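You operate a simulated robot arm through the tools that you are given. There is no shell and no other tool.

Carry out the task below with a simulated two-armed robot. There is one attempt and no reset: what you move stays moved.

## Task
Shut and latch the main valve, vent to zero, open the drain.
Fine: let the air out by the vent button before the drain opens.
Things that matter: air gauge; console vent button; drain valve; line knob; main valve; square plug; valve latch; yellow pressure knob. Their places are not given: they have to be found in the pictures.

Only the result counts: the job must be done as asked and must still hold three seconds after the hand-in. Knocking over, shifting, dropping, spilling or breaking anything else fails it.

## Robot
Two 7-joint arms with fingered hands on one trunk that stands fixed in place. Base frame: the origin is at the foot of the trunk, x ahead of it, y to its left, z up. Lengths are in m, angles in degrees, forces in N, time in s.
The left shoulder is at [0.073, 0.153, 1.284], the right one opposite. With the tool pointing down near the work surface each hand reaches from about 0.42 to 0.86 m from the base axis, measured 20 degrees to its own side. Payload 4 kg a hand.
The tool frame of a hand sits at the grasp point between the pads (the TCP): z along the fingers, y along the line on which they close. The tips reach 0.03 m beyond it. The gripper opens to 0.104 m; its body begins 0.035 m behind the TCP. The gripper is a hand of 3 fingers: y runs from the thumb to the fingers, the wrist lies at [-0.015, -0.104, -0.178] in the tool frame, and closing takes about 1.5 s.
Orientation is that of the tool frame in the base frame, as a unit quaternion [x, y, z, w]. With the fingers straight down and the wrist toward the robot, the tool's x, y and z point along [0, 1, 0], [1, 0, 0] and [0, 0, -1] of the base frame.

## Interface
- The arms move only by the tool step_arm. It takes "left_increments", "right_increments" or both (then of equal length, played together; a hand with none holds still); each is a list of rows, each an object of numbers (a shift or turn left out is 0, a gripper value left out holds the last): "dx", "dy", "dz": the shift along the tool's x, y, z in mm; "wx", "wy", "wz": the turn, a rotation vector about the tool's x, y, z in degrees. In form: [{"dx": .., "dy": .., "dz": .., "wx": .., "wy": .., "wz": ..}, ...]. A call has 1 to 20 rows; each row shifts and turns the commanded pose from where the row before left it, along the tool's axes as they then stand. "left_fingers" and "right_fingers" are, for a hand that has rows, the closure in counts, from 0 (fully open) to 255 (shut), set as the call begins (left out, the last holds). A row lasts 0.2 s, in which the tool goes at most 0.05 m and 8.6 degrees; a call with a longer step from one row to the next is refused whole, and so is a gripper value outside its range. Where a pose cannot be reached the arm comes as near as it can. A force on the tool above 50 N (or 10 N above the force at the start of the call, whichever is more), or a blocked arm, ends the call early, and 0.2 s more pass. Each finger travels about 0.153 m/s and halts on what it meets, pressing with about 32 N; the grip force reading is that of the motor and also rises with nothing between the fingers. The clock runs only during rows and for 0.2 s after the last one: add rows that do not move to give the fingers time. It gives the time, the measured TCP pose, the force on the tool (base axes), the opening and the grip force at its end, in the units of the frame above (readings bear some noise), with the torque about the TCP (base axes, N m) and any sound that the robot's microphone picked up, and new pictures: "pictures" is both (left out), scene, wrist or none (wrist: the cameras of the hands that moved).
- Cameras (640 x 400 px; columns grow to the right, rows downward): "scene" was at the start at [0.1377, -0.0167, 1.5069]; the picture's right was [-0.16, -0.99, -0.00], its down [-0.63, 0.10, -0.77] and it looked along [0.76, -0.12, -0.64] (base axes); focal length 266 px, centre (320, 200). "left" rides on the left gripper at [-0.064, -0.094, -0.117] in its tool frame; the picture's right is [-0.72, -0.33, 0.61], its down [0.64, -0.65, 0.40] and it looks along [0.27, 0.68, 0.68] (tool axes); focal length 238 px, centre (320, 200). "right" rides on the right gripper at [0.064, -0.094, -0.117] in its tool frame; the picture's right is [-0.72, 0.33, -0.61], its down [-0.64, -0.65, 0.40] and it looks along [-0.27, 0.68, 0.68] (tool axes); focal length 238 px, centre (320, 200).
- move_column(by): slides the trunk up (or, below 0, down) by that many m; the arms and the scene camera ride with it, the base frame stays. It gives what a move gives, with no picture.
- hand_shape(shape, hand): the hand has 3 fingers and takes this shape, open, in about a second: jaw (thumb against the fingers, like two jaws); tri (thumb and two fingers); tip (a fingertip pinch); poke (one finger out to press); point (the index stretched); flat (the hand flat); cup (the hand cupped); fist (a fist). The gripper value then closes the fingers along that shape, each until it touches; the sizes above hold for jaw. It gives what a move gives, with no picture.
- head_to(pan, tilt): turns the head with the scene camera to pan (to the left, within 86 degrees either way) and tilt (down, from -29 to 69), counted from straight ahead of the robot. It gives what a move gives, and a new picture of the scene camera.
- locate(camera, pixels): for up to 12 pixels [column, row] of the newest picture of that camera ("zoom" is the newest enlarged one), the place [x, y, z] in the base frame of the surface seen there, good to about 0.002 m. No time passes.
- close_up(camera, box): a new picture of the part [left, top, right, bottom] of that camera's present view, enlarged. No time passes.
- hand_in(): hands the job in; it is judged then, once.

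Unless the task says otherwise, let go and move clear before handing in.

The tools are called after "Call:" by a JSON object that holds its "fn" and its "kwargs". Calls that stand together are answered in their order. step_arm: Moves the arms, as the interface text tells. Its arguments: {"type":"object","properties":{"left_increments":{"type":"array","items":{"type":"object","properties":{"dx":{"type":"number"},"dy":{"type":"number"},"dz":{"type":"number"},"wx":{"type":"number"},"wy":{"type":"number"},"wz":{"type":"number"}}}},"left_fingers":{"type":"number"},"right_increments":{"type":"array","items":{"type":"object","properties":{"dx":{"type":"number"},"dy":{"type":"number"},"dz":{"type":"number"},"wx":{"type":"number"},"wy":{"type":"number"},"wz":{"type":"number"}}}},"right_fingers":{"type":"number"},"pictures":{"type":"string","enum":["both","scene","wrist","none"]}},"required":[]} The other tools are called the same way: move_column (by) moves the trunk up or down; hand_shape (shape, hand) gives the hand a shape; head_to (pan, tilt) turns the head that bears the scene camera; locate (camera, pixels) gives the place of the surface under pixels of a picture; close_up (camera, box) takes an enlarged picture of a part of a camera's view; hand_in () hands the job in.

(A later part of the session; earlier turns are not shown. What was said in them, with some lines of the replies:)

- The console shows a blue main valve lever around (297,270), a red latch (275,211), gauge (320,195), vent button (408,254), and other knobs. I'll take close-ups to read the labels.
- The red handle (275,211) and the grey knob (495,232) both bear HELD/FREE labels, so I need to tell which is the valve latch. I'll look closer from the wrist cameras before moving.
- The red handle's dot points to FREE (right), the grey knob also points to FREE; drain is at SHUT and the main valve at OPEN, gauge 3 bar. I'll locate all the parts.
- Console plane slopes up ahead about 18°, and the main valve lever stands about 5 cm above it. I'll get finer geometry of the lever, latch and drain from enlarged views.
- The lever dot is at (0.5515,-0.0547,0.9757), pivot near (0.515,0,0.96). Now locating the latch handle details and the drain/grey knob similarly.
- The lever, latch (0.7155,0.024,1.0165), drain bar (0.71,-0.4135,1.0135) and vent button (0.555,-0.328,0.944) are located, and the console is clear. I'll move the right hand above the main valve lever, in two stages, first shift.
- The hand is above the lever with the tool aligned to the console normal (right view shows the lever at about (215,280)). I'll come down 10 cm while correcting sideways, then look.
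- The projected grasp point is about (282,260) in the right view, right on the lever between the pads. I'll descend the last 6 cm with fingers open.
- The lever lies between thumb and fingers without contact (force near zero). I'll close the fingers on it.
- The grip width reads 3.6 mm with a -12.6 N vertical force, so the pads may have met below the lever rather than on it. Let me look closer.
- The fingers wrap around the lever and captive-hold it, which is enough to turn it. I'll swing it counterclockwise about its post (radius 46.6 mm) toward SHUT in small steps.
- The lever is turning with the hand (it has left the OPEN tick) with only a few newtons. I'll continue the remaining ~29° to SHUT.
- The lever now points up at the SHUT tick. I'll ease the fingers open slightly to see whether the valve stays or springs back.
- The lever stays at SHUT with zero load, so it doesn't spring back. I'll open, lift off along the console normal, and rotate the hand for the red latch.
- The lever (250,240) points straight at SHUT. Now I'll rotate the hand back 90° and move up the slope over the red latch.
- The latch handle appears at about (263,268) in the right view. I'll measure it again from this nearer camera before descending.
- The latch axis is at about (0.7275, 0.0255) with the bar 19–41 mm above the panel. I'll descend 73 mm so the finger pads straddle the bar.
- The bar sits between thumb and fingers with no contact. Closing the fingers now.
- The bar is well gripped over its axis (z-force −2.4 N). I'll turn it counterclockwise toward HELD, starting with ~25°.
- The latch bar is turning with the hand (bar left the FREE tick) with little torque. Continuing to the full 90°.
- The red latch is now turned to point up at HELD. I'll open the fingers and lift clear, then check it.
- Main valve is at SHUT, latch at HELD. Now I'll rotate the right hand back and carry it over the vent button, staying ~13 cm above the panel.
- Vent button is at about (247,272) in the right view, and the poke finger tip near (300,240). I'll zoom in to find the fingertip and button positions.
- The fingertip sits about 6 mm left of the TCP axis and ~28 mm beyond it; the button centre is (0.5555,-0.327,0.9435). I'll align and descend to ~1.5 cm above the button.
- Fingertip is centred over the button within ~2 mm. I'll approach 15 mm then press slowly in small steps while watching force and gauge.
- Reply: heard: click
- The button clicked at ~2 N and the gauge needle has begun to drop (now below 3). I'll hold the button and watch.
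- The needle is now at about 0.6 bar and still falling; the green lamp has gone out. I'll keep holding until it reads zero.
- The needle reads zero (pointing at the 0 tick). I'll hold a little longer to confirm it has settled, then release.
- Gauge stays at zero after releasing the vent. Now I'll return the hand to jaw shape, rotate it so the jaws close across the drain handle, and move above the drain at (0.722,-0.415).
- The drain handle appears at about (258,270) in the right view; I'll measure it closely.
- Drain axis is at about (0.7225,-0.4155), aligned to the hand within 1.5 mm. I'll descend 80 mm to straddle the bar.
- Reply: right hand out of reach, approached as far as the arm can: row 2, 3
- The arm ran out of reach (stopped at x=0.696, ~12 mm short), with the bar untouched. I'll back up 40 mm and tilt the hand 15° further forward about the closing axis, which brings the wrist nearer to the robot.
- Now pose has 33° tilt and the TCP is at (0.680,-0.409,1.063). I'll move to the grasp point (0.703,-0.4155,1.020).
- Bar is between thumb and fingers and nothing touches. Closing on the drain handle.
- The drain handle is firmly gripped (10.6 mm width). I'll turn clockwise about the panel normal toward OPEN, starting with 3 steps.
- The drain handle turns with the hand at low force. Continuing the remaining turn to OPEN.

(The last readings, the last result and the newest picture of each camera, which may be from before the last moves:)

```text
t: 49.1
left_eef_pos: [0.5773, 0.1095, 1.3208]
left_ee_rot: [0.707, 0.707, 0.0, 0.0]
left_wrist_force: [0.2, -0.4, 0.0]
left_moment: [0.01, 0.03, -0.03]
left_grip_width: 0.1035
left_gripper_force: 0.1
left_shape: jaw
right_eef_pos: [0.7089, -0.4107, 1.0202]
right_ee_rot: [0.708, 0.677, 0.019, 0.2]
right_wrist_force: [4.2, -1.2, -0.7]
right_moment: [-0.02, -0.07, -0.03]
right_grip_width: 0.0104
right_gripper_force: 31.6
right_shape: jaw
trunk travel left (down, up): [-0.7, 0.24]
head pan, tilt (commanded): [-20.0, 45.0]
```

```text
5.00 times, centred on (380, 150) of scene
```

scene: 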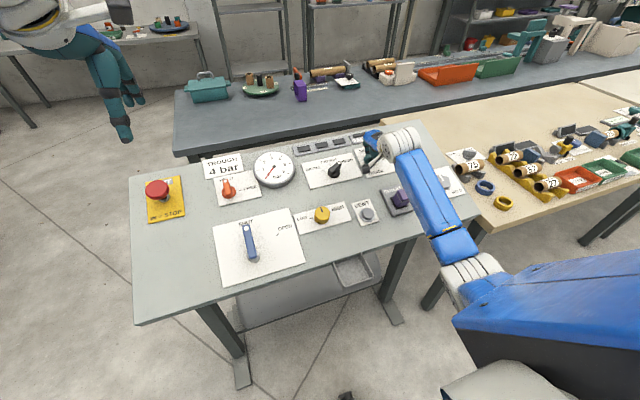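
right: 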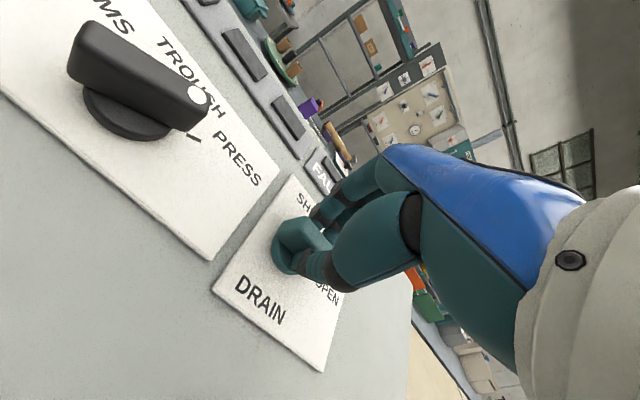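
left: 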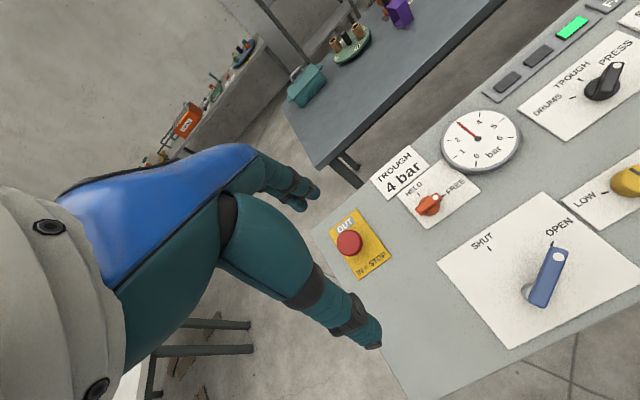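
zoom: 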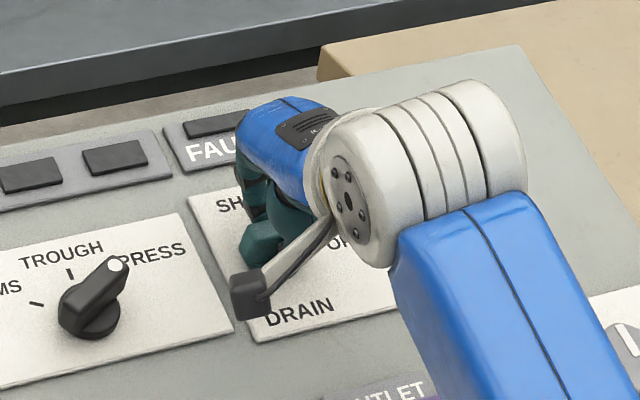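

The hand's closing axis is now exactly upslope, so the handle turned a full 90° to OPEN. I'll release and back away.

Call:
{"fn": "step_arm", "kwargs": {"right_increments": [{}, {}, {}, {}, {"dz": -15}, {"dz": -30}, {"dz": -30}, {"dz": -30}, {"dy": -40}, {"dy": -40}, {"dy": -40}, {}], "right_fingers": 0}}

Call:
{"fn": "close_up", "kwargs": {"camera": "scene", "box": [320, 110, 440, 190]}}

Call:
{"fn": "close_up", "kwargs": {"camera": "scene", "box": [190, 130, 350, 280]}}

```text
t: 51.7
left_eef_pos: [0.5769, 0.11, 1.3203]
left_ee_rot: [0.707, 0.708, -0.001, 0.001]
left_wrist_force: [0.6, 0.4, -0.4]
left_moment: [-0.01, -0.02, 0.02]
left_grip_width: 0.1036
left_gripper_force: 0.0
left_shape: jaw
right_eef_pos: [0.5621, -0.3831, 1.0798]
right_ee_rot: [0.707, 0.677, 0.019, 0.201]
right_wrist_force: [0.7, -0.3, 0.2]
right_moment: [-0.03, 0.0, -0.01]
right_grip_width: 0.1037
right_gripper_force: 0.0
right_shape: jaw
trunk travel left (down, up): [-0.7, 0.24]
head pan, tilt (commanded): [-20.0, 45.0]
```

scene: 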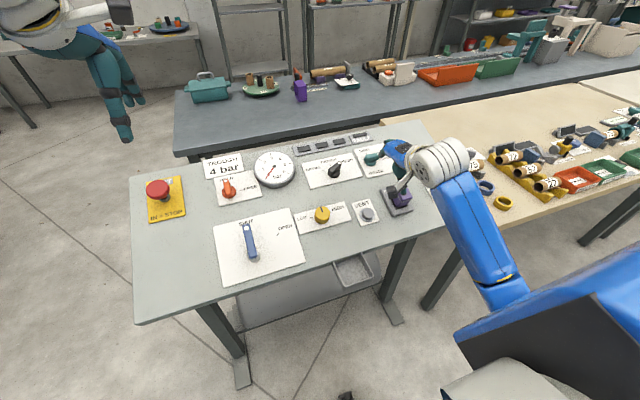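
right: 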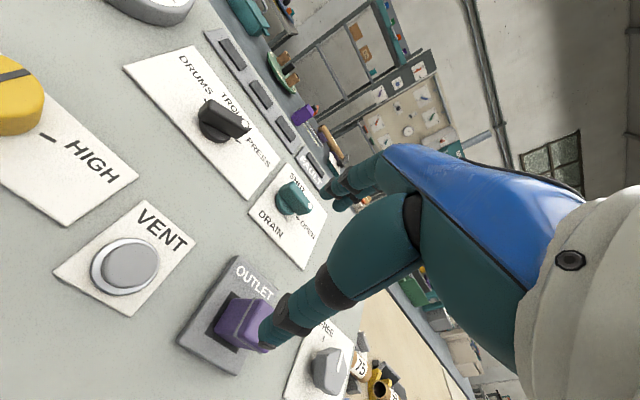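

```text
5.00 times, centred on (380, 150) of scene
```

zoom: 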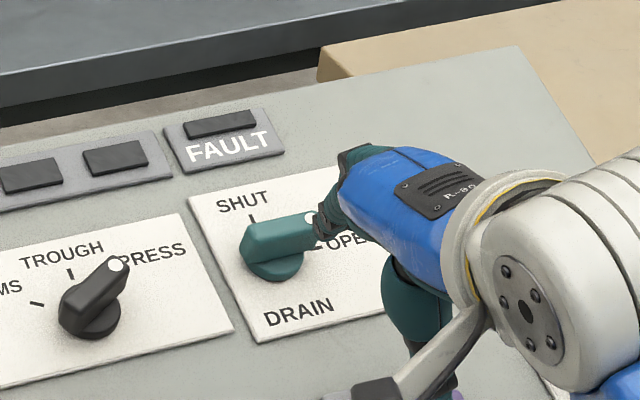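

```text
2.67 times, centred on (270, 205) of scene
```

zoom: 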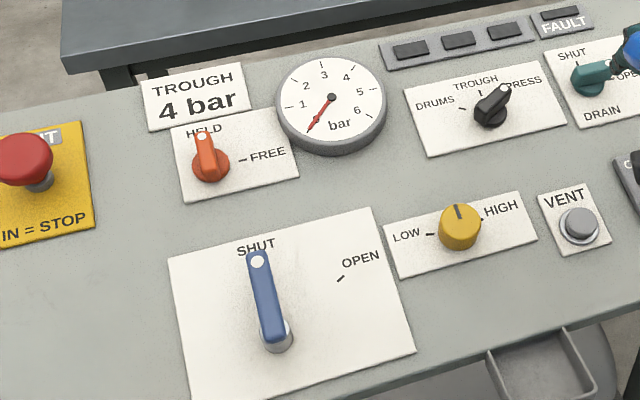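

The latch is at HELD, lever at SHUT, gauge at 0, and the drain handle's dot points to OPEN. I'll raise the right hand away and measure the lever and latch angles precisely.

Call:
{"fn": "locate", "kwargs": {"camera": "zoom", "pixels": [[258, 262], [266, 300], [274, 335], [203, 138], [210, 165], [255, 252], [340, 279], [204, 130]]}}

Call:
{"fn": "step_arm", "kwargs": {"right_increments": [{"dz": -30}, {"dz": -30}, {"dz": -30}, {"dx": -40}, {"dx": -40}, {"dx": -40}, {}]}}

```text
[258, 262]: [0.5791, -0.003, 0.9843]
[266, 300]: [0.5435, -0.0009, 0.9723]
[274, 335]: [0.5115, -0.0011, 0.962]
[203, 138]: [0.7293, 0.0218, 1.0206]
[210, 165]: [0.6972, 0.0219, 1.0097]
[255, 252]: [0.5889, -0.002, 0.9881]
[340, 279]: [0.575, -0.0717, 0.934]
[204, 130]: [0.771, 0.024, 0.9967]
```

```text
t: 53.3
left_eef_pos: [0.5764, 0.111, 1.3226]
left_ee_rot: [0.707, 0.707, 0.0, 0.0]
left_wrist_force: [-0.2, 0.2, -0.7]
left_moment: [0.03, -0.03, -0.01]
left_grip_width: 0.1033
left_gripper_force: 0.0
left_shape: jaw
right_eef_pos: [0.5248, -0.4733, 1.1914]
right_ee_rot: [0.707, 0.678, 0.02, 0.2]
right_wrist_force: [-0.5, 0.1, -0.1]
right_moment: [0.03, -0.02, 0.02]
right_grip_width: 0.1039
right_gripper_force: 0.0
right_shape: jaw
trunk travel left (down, up): [-0.7, 0.24]
head pan, tilt (commanded): [-20.0, 45.0]
```

scene: 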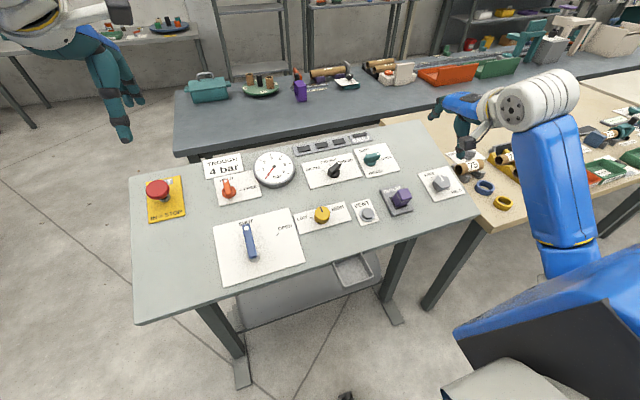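
right: 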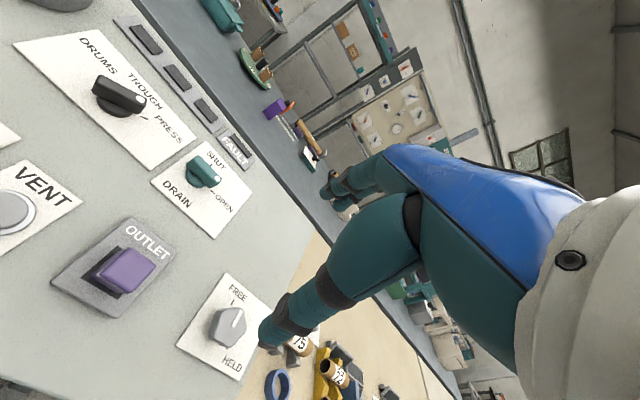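

Lever and latch are aligned with their SHUT and HELD ticks within ~2°. Let me view the grey knob/outlet area and the drain closely to be sure which latch belongs to the valve.

Call:
{"fn": "close_up", "kwargs": {"camera": "right", "box": [40, 120, 296, 390]}}

Call:
{"fn": "close_up", "kwargs": {"camera": "scene", "box": [330, 120, 480, 220]}}

```text
1.48 times, centred on (168, 255) of right
```

zoom: 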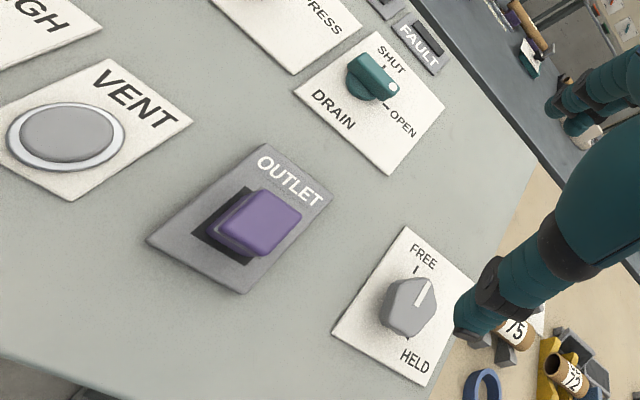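

```text
4.00 times, centred on (405, 170) of scene
```

zoom: 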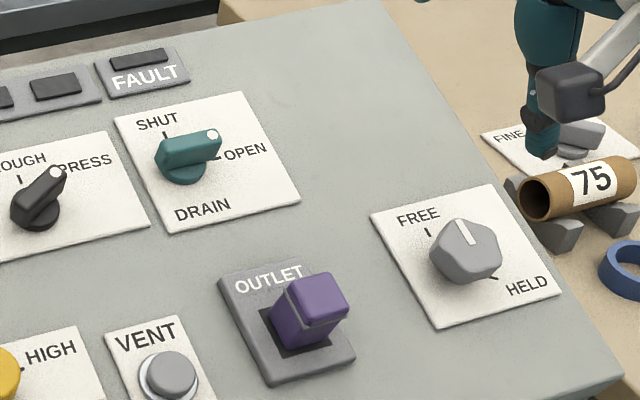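

The grey knob sits by the OUTLET plug while the red one sits by the main valve, so red should be the valve latch. To be sure it truly locks the valve, I'll bring the idle left hand over for a very light touch test on the lever.

Call:
{"fn": "step_arm", "kwargs": {"left_increments": [{"wx": -6}, {"wx": -6}, {"wx": -6}, {"dx": -10.3, "dy": -18.5, "dz": 37.5}, {"dx": -10.3, "dy": -18.5, "dz": 37.5}, {"dx": -10.3, "dy": -18.5, "dz": 37.5}, {"dx": -10.3, "dy": -18.5, "dz": 37.5}, {"dx": -10.3, "dy": -18.5, "dz": 37.5}, {"dx": -10.3, "dy": -18.5, "dz": 37.5}, {}], "left_fingers": 0, "pictures": "none"}}

Call:
{"fn": "hand_shape", "kwargs": {"hand": "left", "shape": "poke"}}

Call:
{"fn": "step_arm", "kwargs": {"left_increments": [{}]}}

```text
t: 55.5
left_eef_pos: [0.5407, 0.0467, 1.0742]
left_ee_rot: [0.698, 0.698, 0.111, 0.111]
left_wrist_force: [-1.2, 0.2, -0.4]
left_moment: [-0.01, 0.0, -0.04]
left_grip_width: 0.104
left_gripper_force: 0.1
left_shape: jaw
right_eef_pos: [0.5233, -0.4736, 1.1922]
right_ee_rot: [0.707, 0.678, 0.019, 0.2]
right_wrist_force: [0.1, 0.2, -1.0]
right_moment: [-0.03, 0.0, -0.03]
right_grip_width: 0.1036
right_gripper_force: 0.0
right_shape: jaw
trunk travel left (down, up): [-0.7, 0.24]
head pan, tilt (commanded): [-20.0, 45.0]
```

```text
t: 56.4
left_eef_pos: [0.542, 0.0475, 1.0749]
left_ee_rot: [0.698, 0.699, 0.11, 0.111]
left_wrist_force: [0.1, -0.3, -0.4]
left_moment: [0.0, 0.0, -0.01]
left_grip_width: 0.0
left_gripper_force: 0.1
left_shape: poke
right_eef_pos: [0.524, -0.4753, 1.191]
right_ee_rot: [0.707, 0.678, 0.019, 0.2]
right_wrist_force: [-1.1, -0.2, 0.0]
right_moment: [-0.02, -0.02, 0.0]
right_grip_width: 0.1037
right_gripper_force: 0.1
right_shape: jaw
trunk travel left (down, up): [-0.7, 0.24]
head pan, tilt (commanded): [-20.0, 45.0]
```

```text
t: 56.8
left_eef_pos: [0.5424, 0.0478, 1.0748]
left_ee_rot: [0.699, 0.698, 0.111, 0.111]
left_wrist_force: [-0.3, -0.5, 0.7]
left_moment: [0.03, 0.0, 0.01]
left_grip_width: 0.0
left_gripper_force: 0.0
left_shape: poke
right_eef_pos: [0.5259, -0.4753, 1.1926]
right_ee_rot: [0.707, 0.678, 0.019, 0.201]
right_wrist_force: [-0.5, -0.2, -0.8]
right_moment: [-0.02, 0.01, -0.01]
right_grip_width: 0.1038
right_gripper_force: 0.0
right_shape: jaw
trunk travel left (down, up): [-0.7, 0.24]
head pan, tilt (commanded): [-20.0, 45.0]
```

scene: 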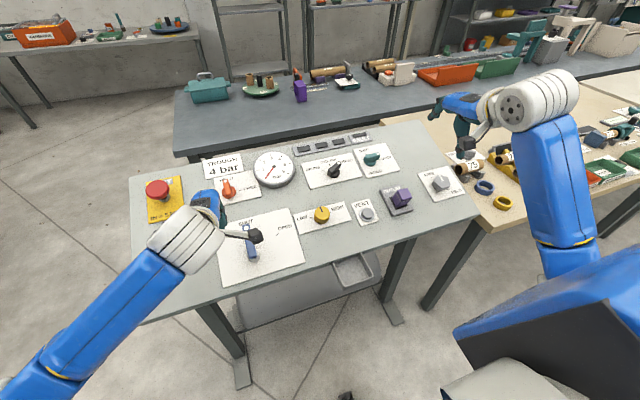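
left: 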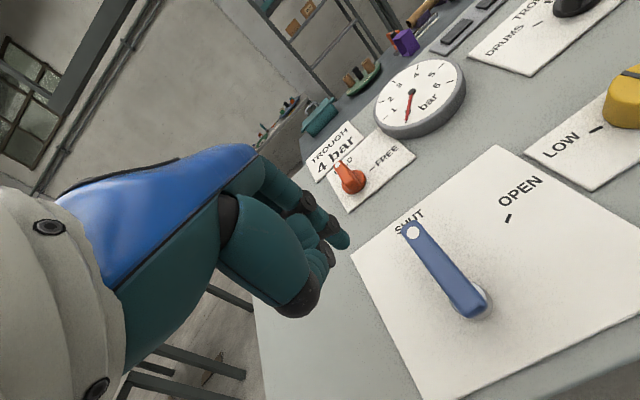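

The left poke finger is about 4 cm left of the lever. I'll descend so the fingertip is at lever height, still clear of it.

Call:
{"fn": "step_arm", "kwargs": {"left_increments": [{"dz": 28}, {"dz": 28}, {"dz": 28}, {}]}}

Call:
{"fn": "close_up", "kwargs": {"camera": "left", "box": [260, 160, 500, 330]}}

```text
t: 57.8
left_eef_pos: [0.5646, 0.0484, 0.9957]
left_ee_rot: [0.698, 0.699, 0.111, 0.111]
left_wrist_force: [0.2, -0.1, -0.2]
left_moment: [0.0, -0.01, 0.0]
left_grip_width: 0.0
left_gripper_force: 0.1
left_shape: poke
right_eef_pos: [0.5246, -0.4752, 1.1916]
right_ee_rot: [0.707, 0.678, 0.019, 0.199]
right_wrist_force: [-0.9, -0.1, -0.4]
right_moment: [0.02, 0.0, 0.0]
right_grip_width: 0.1037
right_gripper_force: 0.0
right_shape: jaw
trunk travel left (down, up): [-0.7, 0.24]
head pan, tilt (commanded): [-20.0, 45.0]
```

scene: 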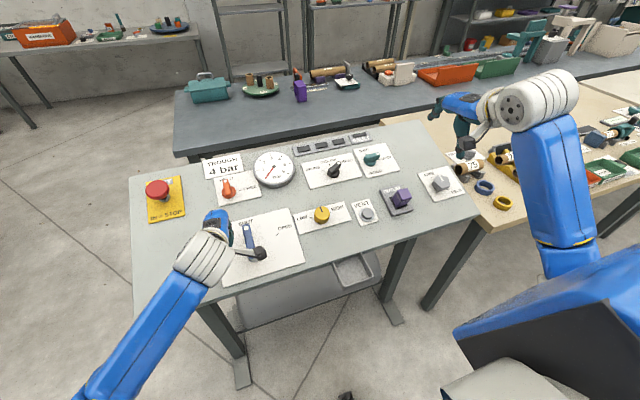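
left: 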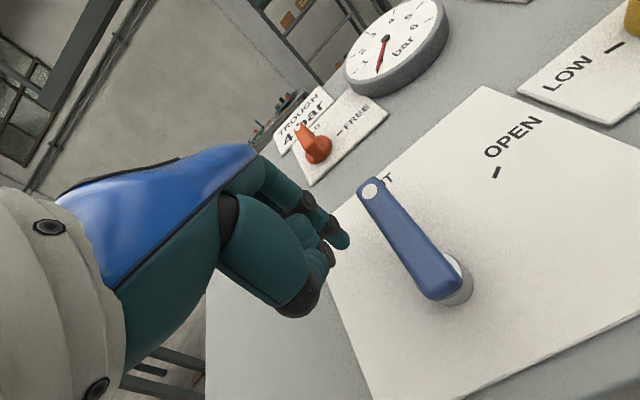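

```text
2.35 times, centred on (380, 245) of left
```

zoom: 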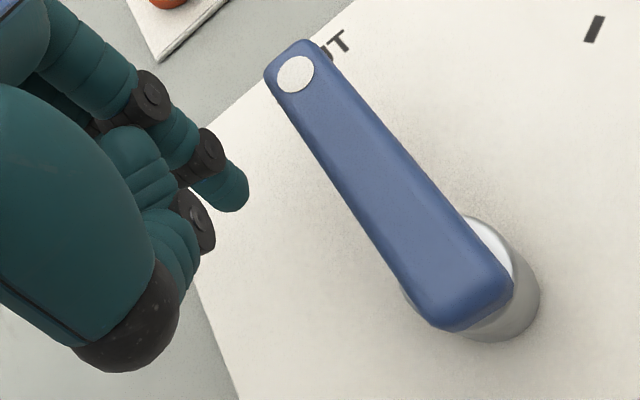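

Call:
{"fn": "locate", "kwargs": {"camera": "zoom", "pixels": [[242, 205], [235, 190], [245, 180], [295, 72], [340, 180], [325, 195], [360, 170], [310, 140], [440, 320], [490, 275]]}}

```text
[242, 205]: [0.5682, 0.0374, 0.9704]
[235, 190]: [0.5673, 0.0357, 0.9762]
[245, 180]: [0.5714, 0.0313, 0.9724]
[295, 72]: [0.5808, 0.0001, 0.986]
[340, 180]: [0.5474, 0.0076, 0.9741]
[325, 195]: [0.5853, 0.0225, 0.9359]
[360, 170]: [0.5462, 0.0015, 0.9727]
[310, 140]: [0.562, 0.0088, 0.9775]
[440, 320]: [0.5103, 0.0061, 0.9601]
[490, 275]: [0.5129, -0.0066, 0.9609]
```

The finger's right edge is ~22 mm from the lever. I'll move right 20 mm, then add 1.5 mm steps to feel for contact.

Call:
{"fn": "step_arm", "kwargs": {"left_increments": [{"dx": -10}, {"dx": -10}, {"dx": -1.5}, {}]}}

Call:
{"fn": "close_up", "kwargs": {"camera": "left", "box": [260, 160, 500, 330]}}

```text
t: 58.8
left_eef_pos: [0.5657, 0.0289, 0.9929]
left_ee_rot: [0.698, 0.699, 0.111, 0.111]
left_wrist_force: [0.6, 0.0, -0.4]
left_moment: [-0.01, 0.02, 0.0]
left_grip_width: 0.0001
left_gripper_force: 0.2
left_shape: poke
right_eef_pos: [0.5248, -0.474, 1.1919]
right_ee_rot: [0.707, 0.678, 0.02, 0.2]
right_wrist_force: [-0.1, -0.8, 0.3]
right_moment: [0.01, -0.01, 0.0]
right_grip_width: 0.1038
right_gripper_force: 0.1
right_shape: jaw
trunk travel left (down, up): [-0.7, 0.24]
head pan, tilt (commanded): [-20.0, 45.0]
```

scene: 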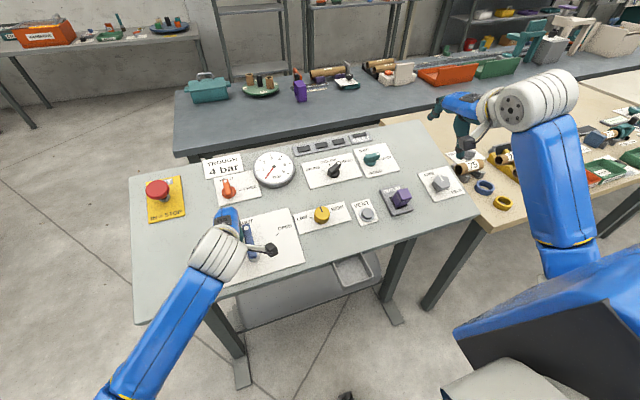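
left: 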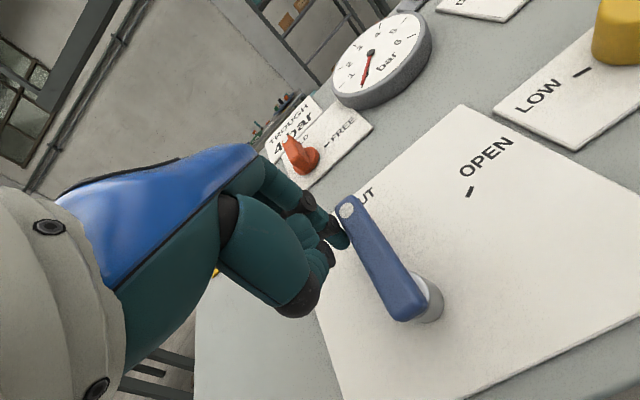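

```text
2.35 times, centred on (380, 245) of left
```

zoom: 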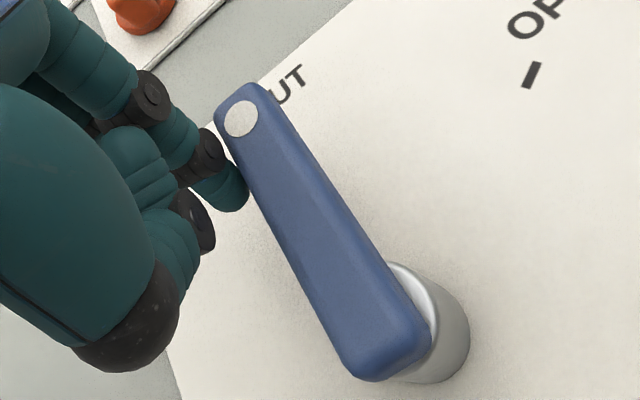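

Fingertip is about to touch the lever's left side, force still ~0. I'll add 3 mm in small steps.

Call:
{"fn": "step_arm", "kwargs": {"left_increments": [{"dx": -1.5}, {"dx": -1.5}, {}], "pictures": "wrist"}}

```text
t: 59.6
left_eef_pos: [0.566, 0.0245, 0.9948]
left_ee_rot: [0.698, 0.698, 0.11, 0.11]
left_wrist_force: [-0.9, 1.7, -0.5]
left_moment: [0.0, 0.0, 0.0]
left_grip_width: 0.0
left_gripper_force: 0.0
left_shape: poke
right_eef_pos: [0.5241, -0.4742, 1.1928]
right_ee_rot: [0.707, 0.678, 0.019, 0.2]
right_wrist_force: [0.1, 0.2, 0.6]
right_moment: [-0.01, -0.02, 0.02]
right_grip_width: 0.1039
right_gripper_force: 0.1
right_shape: jaw
trunk travel left (down, up): [-0.7, 0.24]
head pan, tilt (commanded): [-20.0, 45.0]
```

left: 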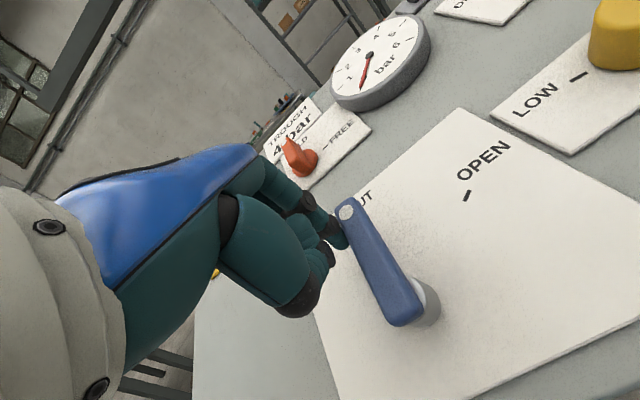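

First contact (Fy 1.7 N). I'll add another 3 mm and see whether force builds (held) or the lever follows.

Call:
{"fn": "step_arm", "kwargs": {"left_increments": [{"dx": -1.5}, {"dx": -1.5}, {}], "pictures": "wrist"}}

Call:
{"fn": "close_up", "kwargs": {"camera": "left", "box": [260, 160, 500, 330]}}

```text
t: 60.4
left_eef_pos: [0.5666, 0.02, 0.9933]
left_ee_rot: [0.698, 0.699, 0.111, 0.111]
left_wrist_force: [0.3, 3.8, 1.4]
left_moment: [0.02, 0.0, 0.03]
left_grip_width: 0.0
left_gripper_force: 0.1
left_shape: poke
right_eef_pos: [0.5261, -0.4734, 1.1918]
right_ee_rot: [0.707, 0.678, 0.018, 0.201]
right_wrist_force: [-0.9, -0.3, 0.5]
right_moment: [-0.03, 0.02, 0.01]
right_grip_width: 0.1038
right_gripper_force: 0.1
right_shape: jaw
trunk travel left (down, up): [-0.7, 0.24]
head pan, tilt (commanded): [-20.0, 45.0]
```

left: 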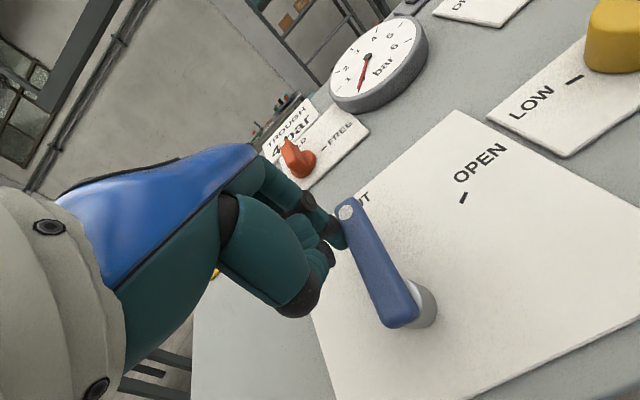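

```text
2.35 times, centred on (380, 245) of left
```

zoom: 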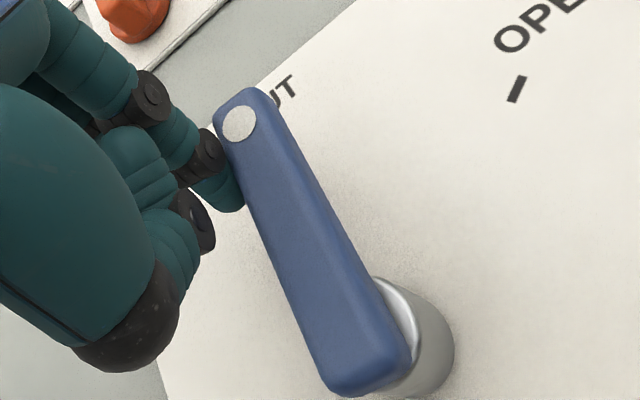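

The lever appears to follow the finger slightly (dot moved relative to the SHUT tick). I'll measure its angle exactly before doing anything more.

Call:
{"fn": "locate", "kwargs": {"camera": "zoom", "pixels": [[239, 123], [260, 95], [220, 115], [350, 390], [405, 350], [300, 250], [325, 230], [280, 265], [415, 300], [517, 88], [285, 92]]}}

Call:
{"fn": "close_up", "kwargs": {"camera": "scene", "box": [200, 190, 320, 290]}}

```text
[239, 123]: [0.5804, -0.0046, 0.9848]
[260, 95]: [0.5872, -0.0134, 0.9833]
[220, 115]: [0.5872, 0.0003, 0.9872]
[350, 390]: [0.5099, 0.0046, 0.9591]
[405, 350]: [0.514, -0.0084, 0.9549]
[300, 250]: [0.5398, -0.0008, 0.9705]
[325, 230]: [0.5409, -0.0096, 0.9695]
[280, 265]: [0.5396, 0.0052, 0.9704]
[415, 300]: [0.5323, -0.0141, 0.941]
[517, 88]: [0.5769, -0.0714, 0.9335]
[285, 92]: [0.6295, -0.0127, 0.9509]
```

```text
4.00 times, centred on (260, 240) of scene
```

zoom: 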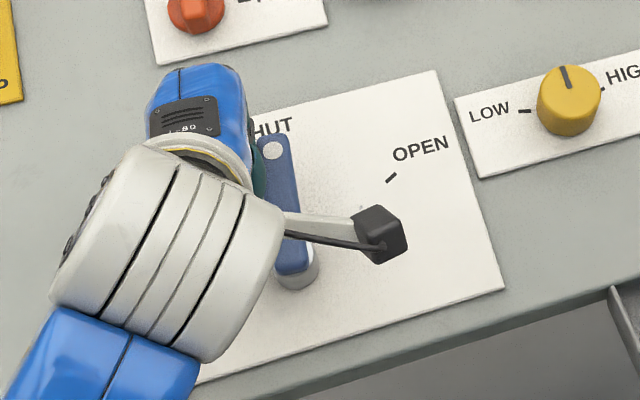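

The dot has moved about 4 mm (≈4°) at 3.8 N. I'll back the finger off to see whether the lever returns by itself (a held latch with some give) or stays.

Call:
{"fn": "step_arm", "kwargs": {"left_increments": [{"dx": 8}, {"dx": 12}, {}], "pictures": "wrist"}}

Call:
{"fn": "close_up", "kwargs": {"camera": "left", "box": [260, 160, 500, 330]}}

```text
t: 61.2
left_eef_pos: [0.5661, 0.0422, 0.9935]
left_ee_rot: [0.699, 0.698, 0.11, 0.112]
left_wrist_force: [0.3, -0.7, 0.1]
left_moment: [-0.01, -0.05, 0.01]
left_grip_width: 0.0
left_gripper_force: 0.0
left_shape: poke
right_eef_pos: [0.5264, -0.4732, 1.1917]
right_ee_rot: [0.707, 0.678, 0.019, 0.201]
right_wrist_force: [0.3, -0.3, -1.2]
right_moment: [0.02, 0.01, -0.01]
right_grip_width: 0.1038
right_gripper_force: 0.0
right_shape: jaw
trunk travel left (down, up): [-0.7, 0.24]
head pan, tilt (commanded): [-20.0, 45.0]
```

left: 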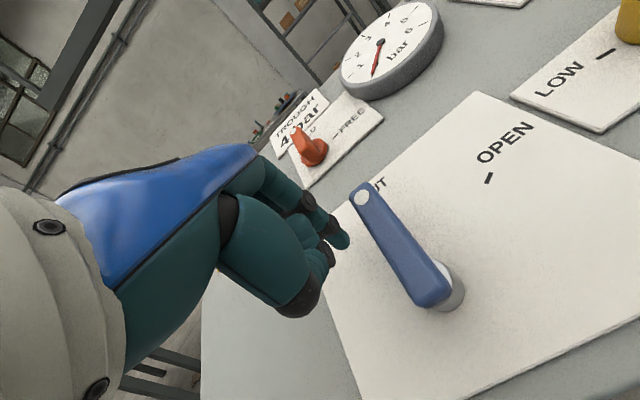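

```text
2.35 times, centred on (380, 245) of left
```

zoom: 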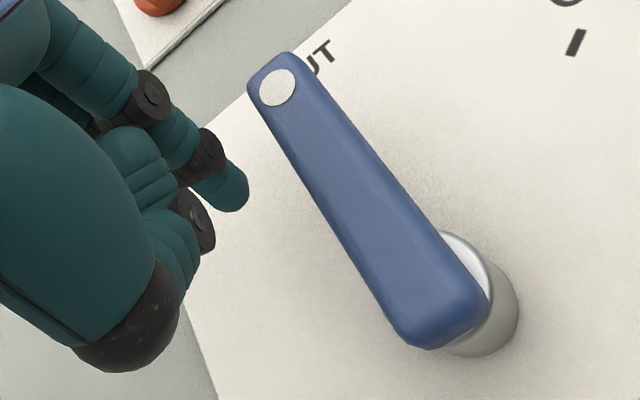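

Call:
{"fn": "locate", "kwargs": {"camera": "zoom", "pixels": [[277, 87], [258, 72], [315, 85], [400, 335], [485, 300], [340, 200], [365, 190], [320, 205]]}}

Call:
{"fn": "close_up", "kwargs": {"camera": "scene", "box": [200, 190, 320, 290]}}

```text
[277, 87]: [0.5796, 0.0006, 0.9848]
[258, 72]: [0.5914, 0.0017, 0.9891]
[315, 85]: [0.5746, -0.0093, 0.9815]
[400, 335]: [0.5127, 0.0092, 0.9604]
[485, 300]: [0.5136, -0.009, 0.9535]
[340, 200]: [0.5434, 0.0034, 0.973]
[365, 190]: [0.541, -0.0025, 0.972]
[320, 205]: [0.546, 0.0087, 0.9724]
```

```text
4.00 times, centred on (260, 240) of scene
```

zoom: 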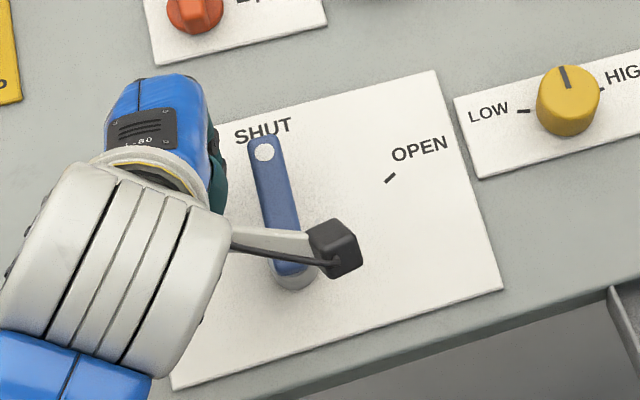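

On release the lever's dot returned from y=-0.0046 to 0.0006, so the valve is held at SHUT with a restoring force; the red latch is doing its job. I'll retreat the left hand up and to the left.

Call:
{"fn": "step_arm", "kwargs": {"left_increments": [{"dx": 15}, {"dz": -35}, {"dz": -45}, {"dz": -45}, {"dz": -45}, {"dx": 40, "dz": -20}, {"dx": 40, "dz": -20}, {}]}}

Call:
{"fn": "close_up", "kwargs": {"camera": "scene", "box": [180, 130, 340, 290]}}

Call:
{"fn": "close_up", "kwargs": {"camera": "scene", "box": [290, 120, 480, 240]}}

```text
t: 63.0
left_eef_pos: [0.5015, 0.1345, 1.1915]
left_ee_rot: [0.699, 0.698, 0.111, 0.11]
left_wrist_force: [0.1, 0.0, -0.1]
left_moment: [-0.01, 0.03, -0.01]
left_grip_width: 0.0001
left_gripper_force: 0.1
left_shape: poke
right_eef_pos: [0.5248, -0.4738, 1.1922]
right_ee_rot: [0.707, 0.678, 0.019, 0.2]
right_wrist_force: [-0.4, -0.7, -0.6]
right_moment: [0.02, 0.0, -0.01]
right_grip_width: 0.1037
right_gripper_force: 0.1
right_shape: jaw
trunk travel left (down, up): [-0.7, 0.24]
head pan, tilt (commanded): [-20.0, 45.0]
```

scene: 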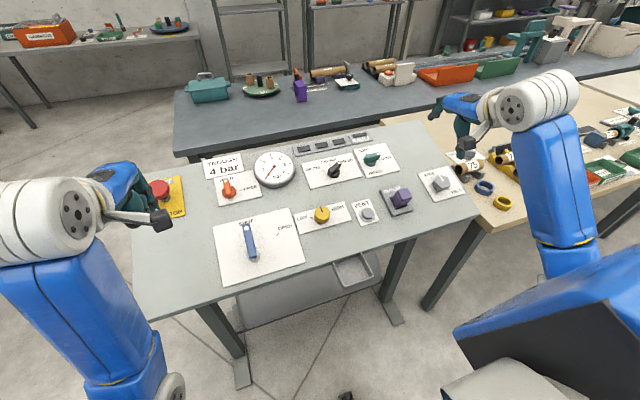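
left: 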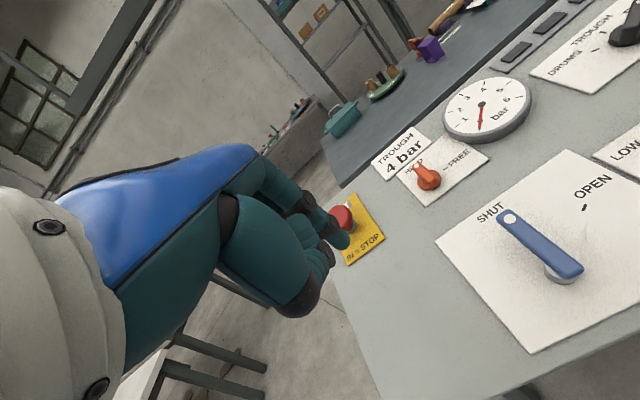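

```text
2.50 times, centred on (260, 210) of scene
```

zoom: 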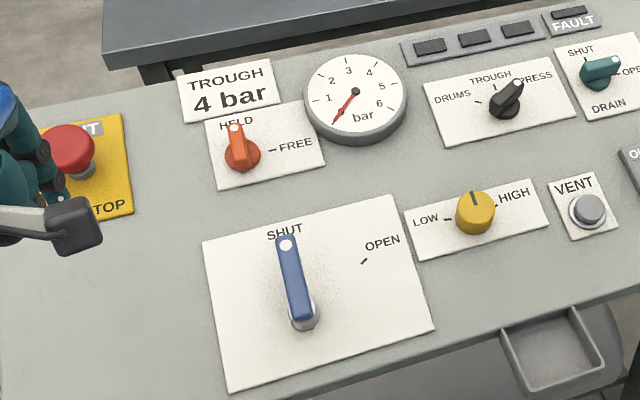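

```text
3.33 times, centred on (385, 180) of scene
```

zoom: 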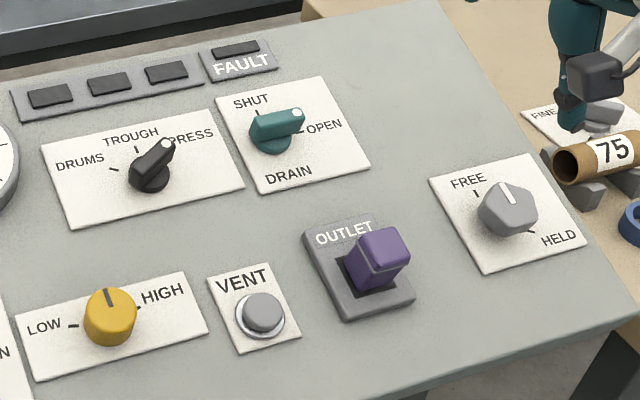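

Gauge at zero, valve at SHUT, latch at HELD, drain's dot toward OPEN. I'll verify the drain angle by measurement before handing in.

Call:
{"fn": "locate", "kwargs": {"camera": "zoom", "pixels": [[298, 114], [258, 121], [278, 117], [304, 131], [258, 113]]}}

Call:
{"fn": "close_up", "kwargs": {"camera": "scene", "box": [340, 140, 400, 180]}}

```text
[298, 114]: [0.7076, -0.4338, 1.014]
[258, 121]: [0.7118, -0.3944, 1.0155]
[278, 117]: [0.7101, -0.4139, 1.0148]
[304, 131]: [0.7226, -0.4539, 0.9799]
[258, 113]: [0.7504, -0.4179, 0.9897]
```

```text
10.00 times, centred on (370, 160) of scene
```

zoom: 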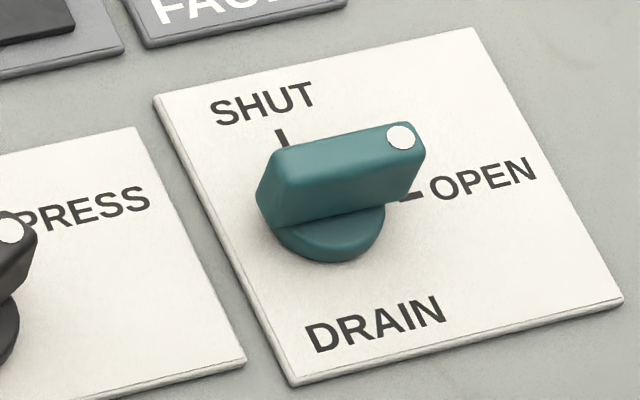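

The drain handle lies along the OPEN tick (≈90°), the gauge has stayed at zero, valve and latch are at SHUT/HELD, and both hands are clear. Handing in.

Call:
{"fn": "hand_in", "kwargs": {}}

```text
The job is handed in.
```

The job is handed in. The main valve is shut and latched, the gauge is at zero, and the drain is open.

- **Main valve:** the blue lever points at SHUT, within about 1° of its tick.
- **Latch:** the red knob beside the main valve is turned to HELD. I took this one as the valve latch; the grey FREE/HELD knob sits by the outlet plug, and I left it alone.
- **Latch check:** after the drain was open, I nudged the lever lightly toward OPEN. It gave about 4° at 3.8 N and sprang back to SHUT when released. That shows something holds it there, but I can't rule out a built-in detent rather than the latch.
- **Vent:** I held the console vent button until the gauge read zero, and it stayed there after I let go.
- **Drain:** only after that did I turn the drain handle 90° to OPEN.

I didn't move anything else on the console, and both hands were clear at hand-in.
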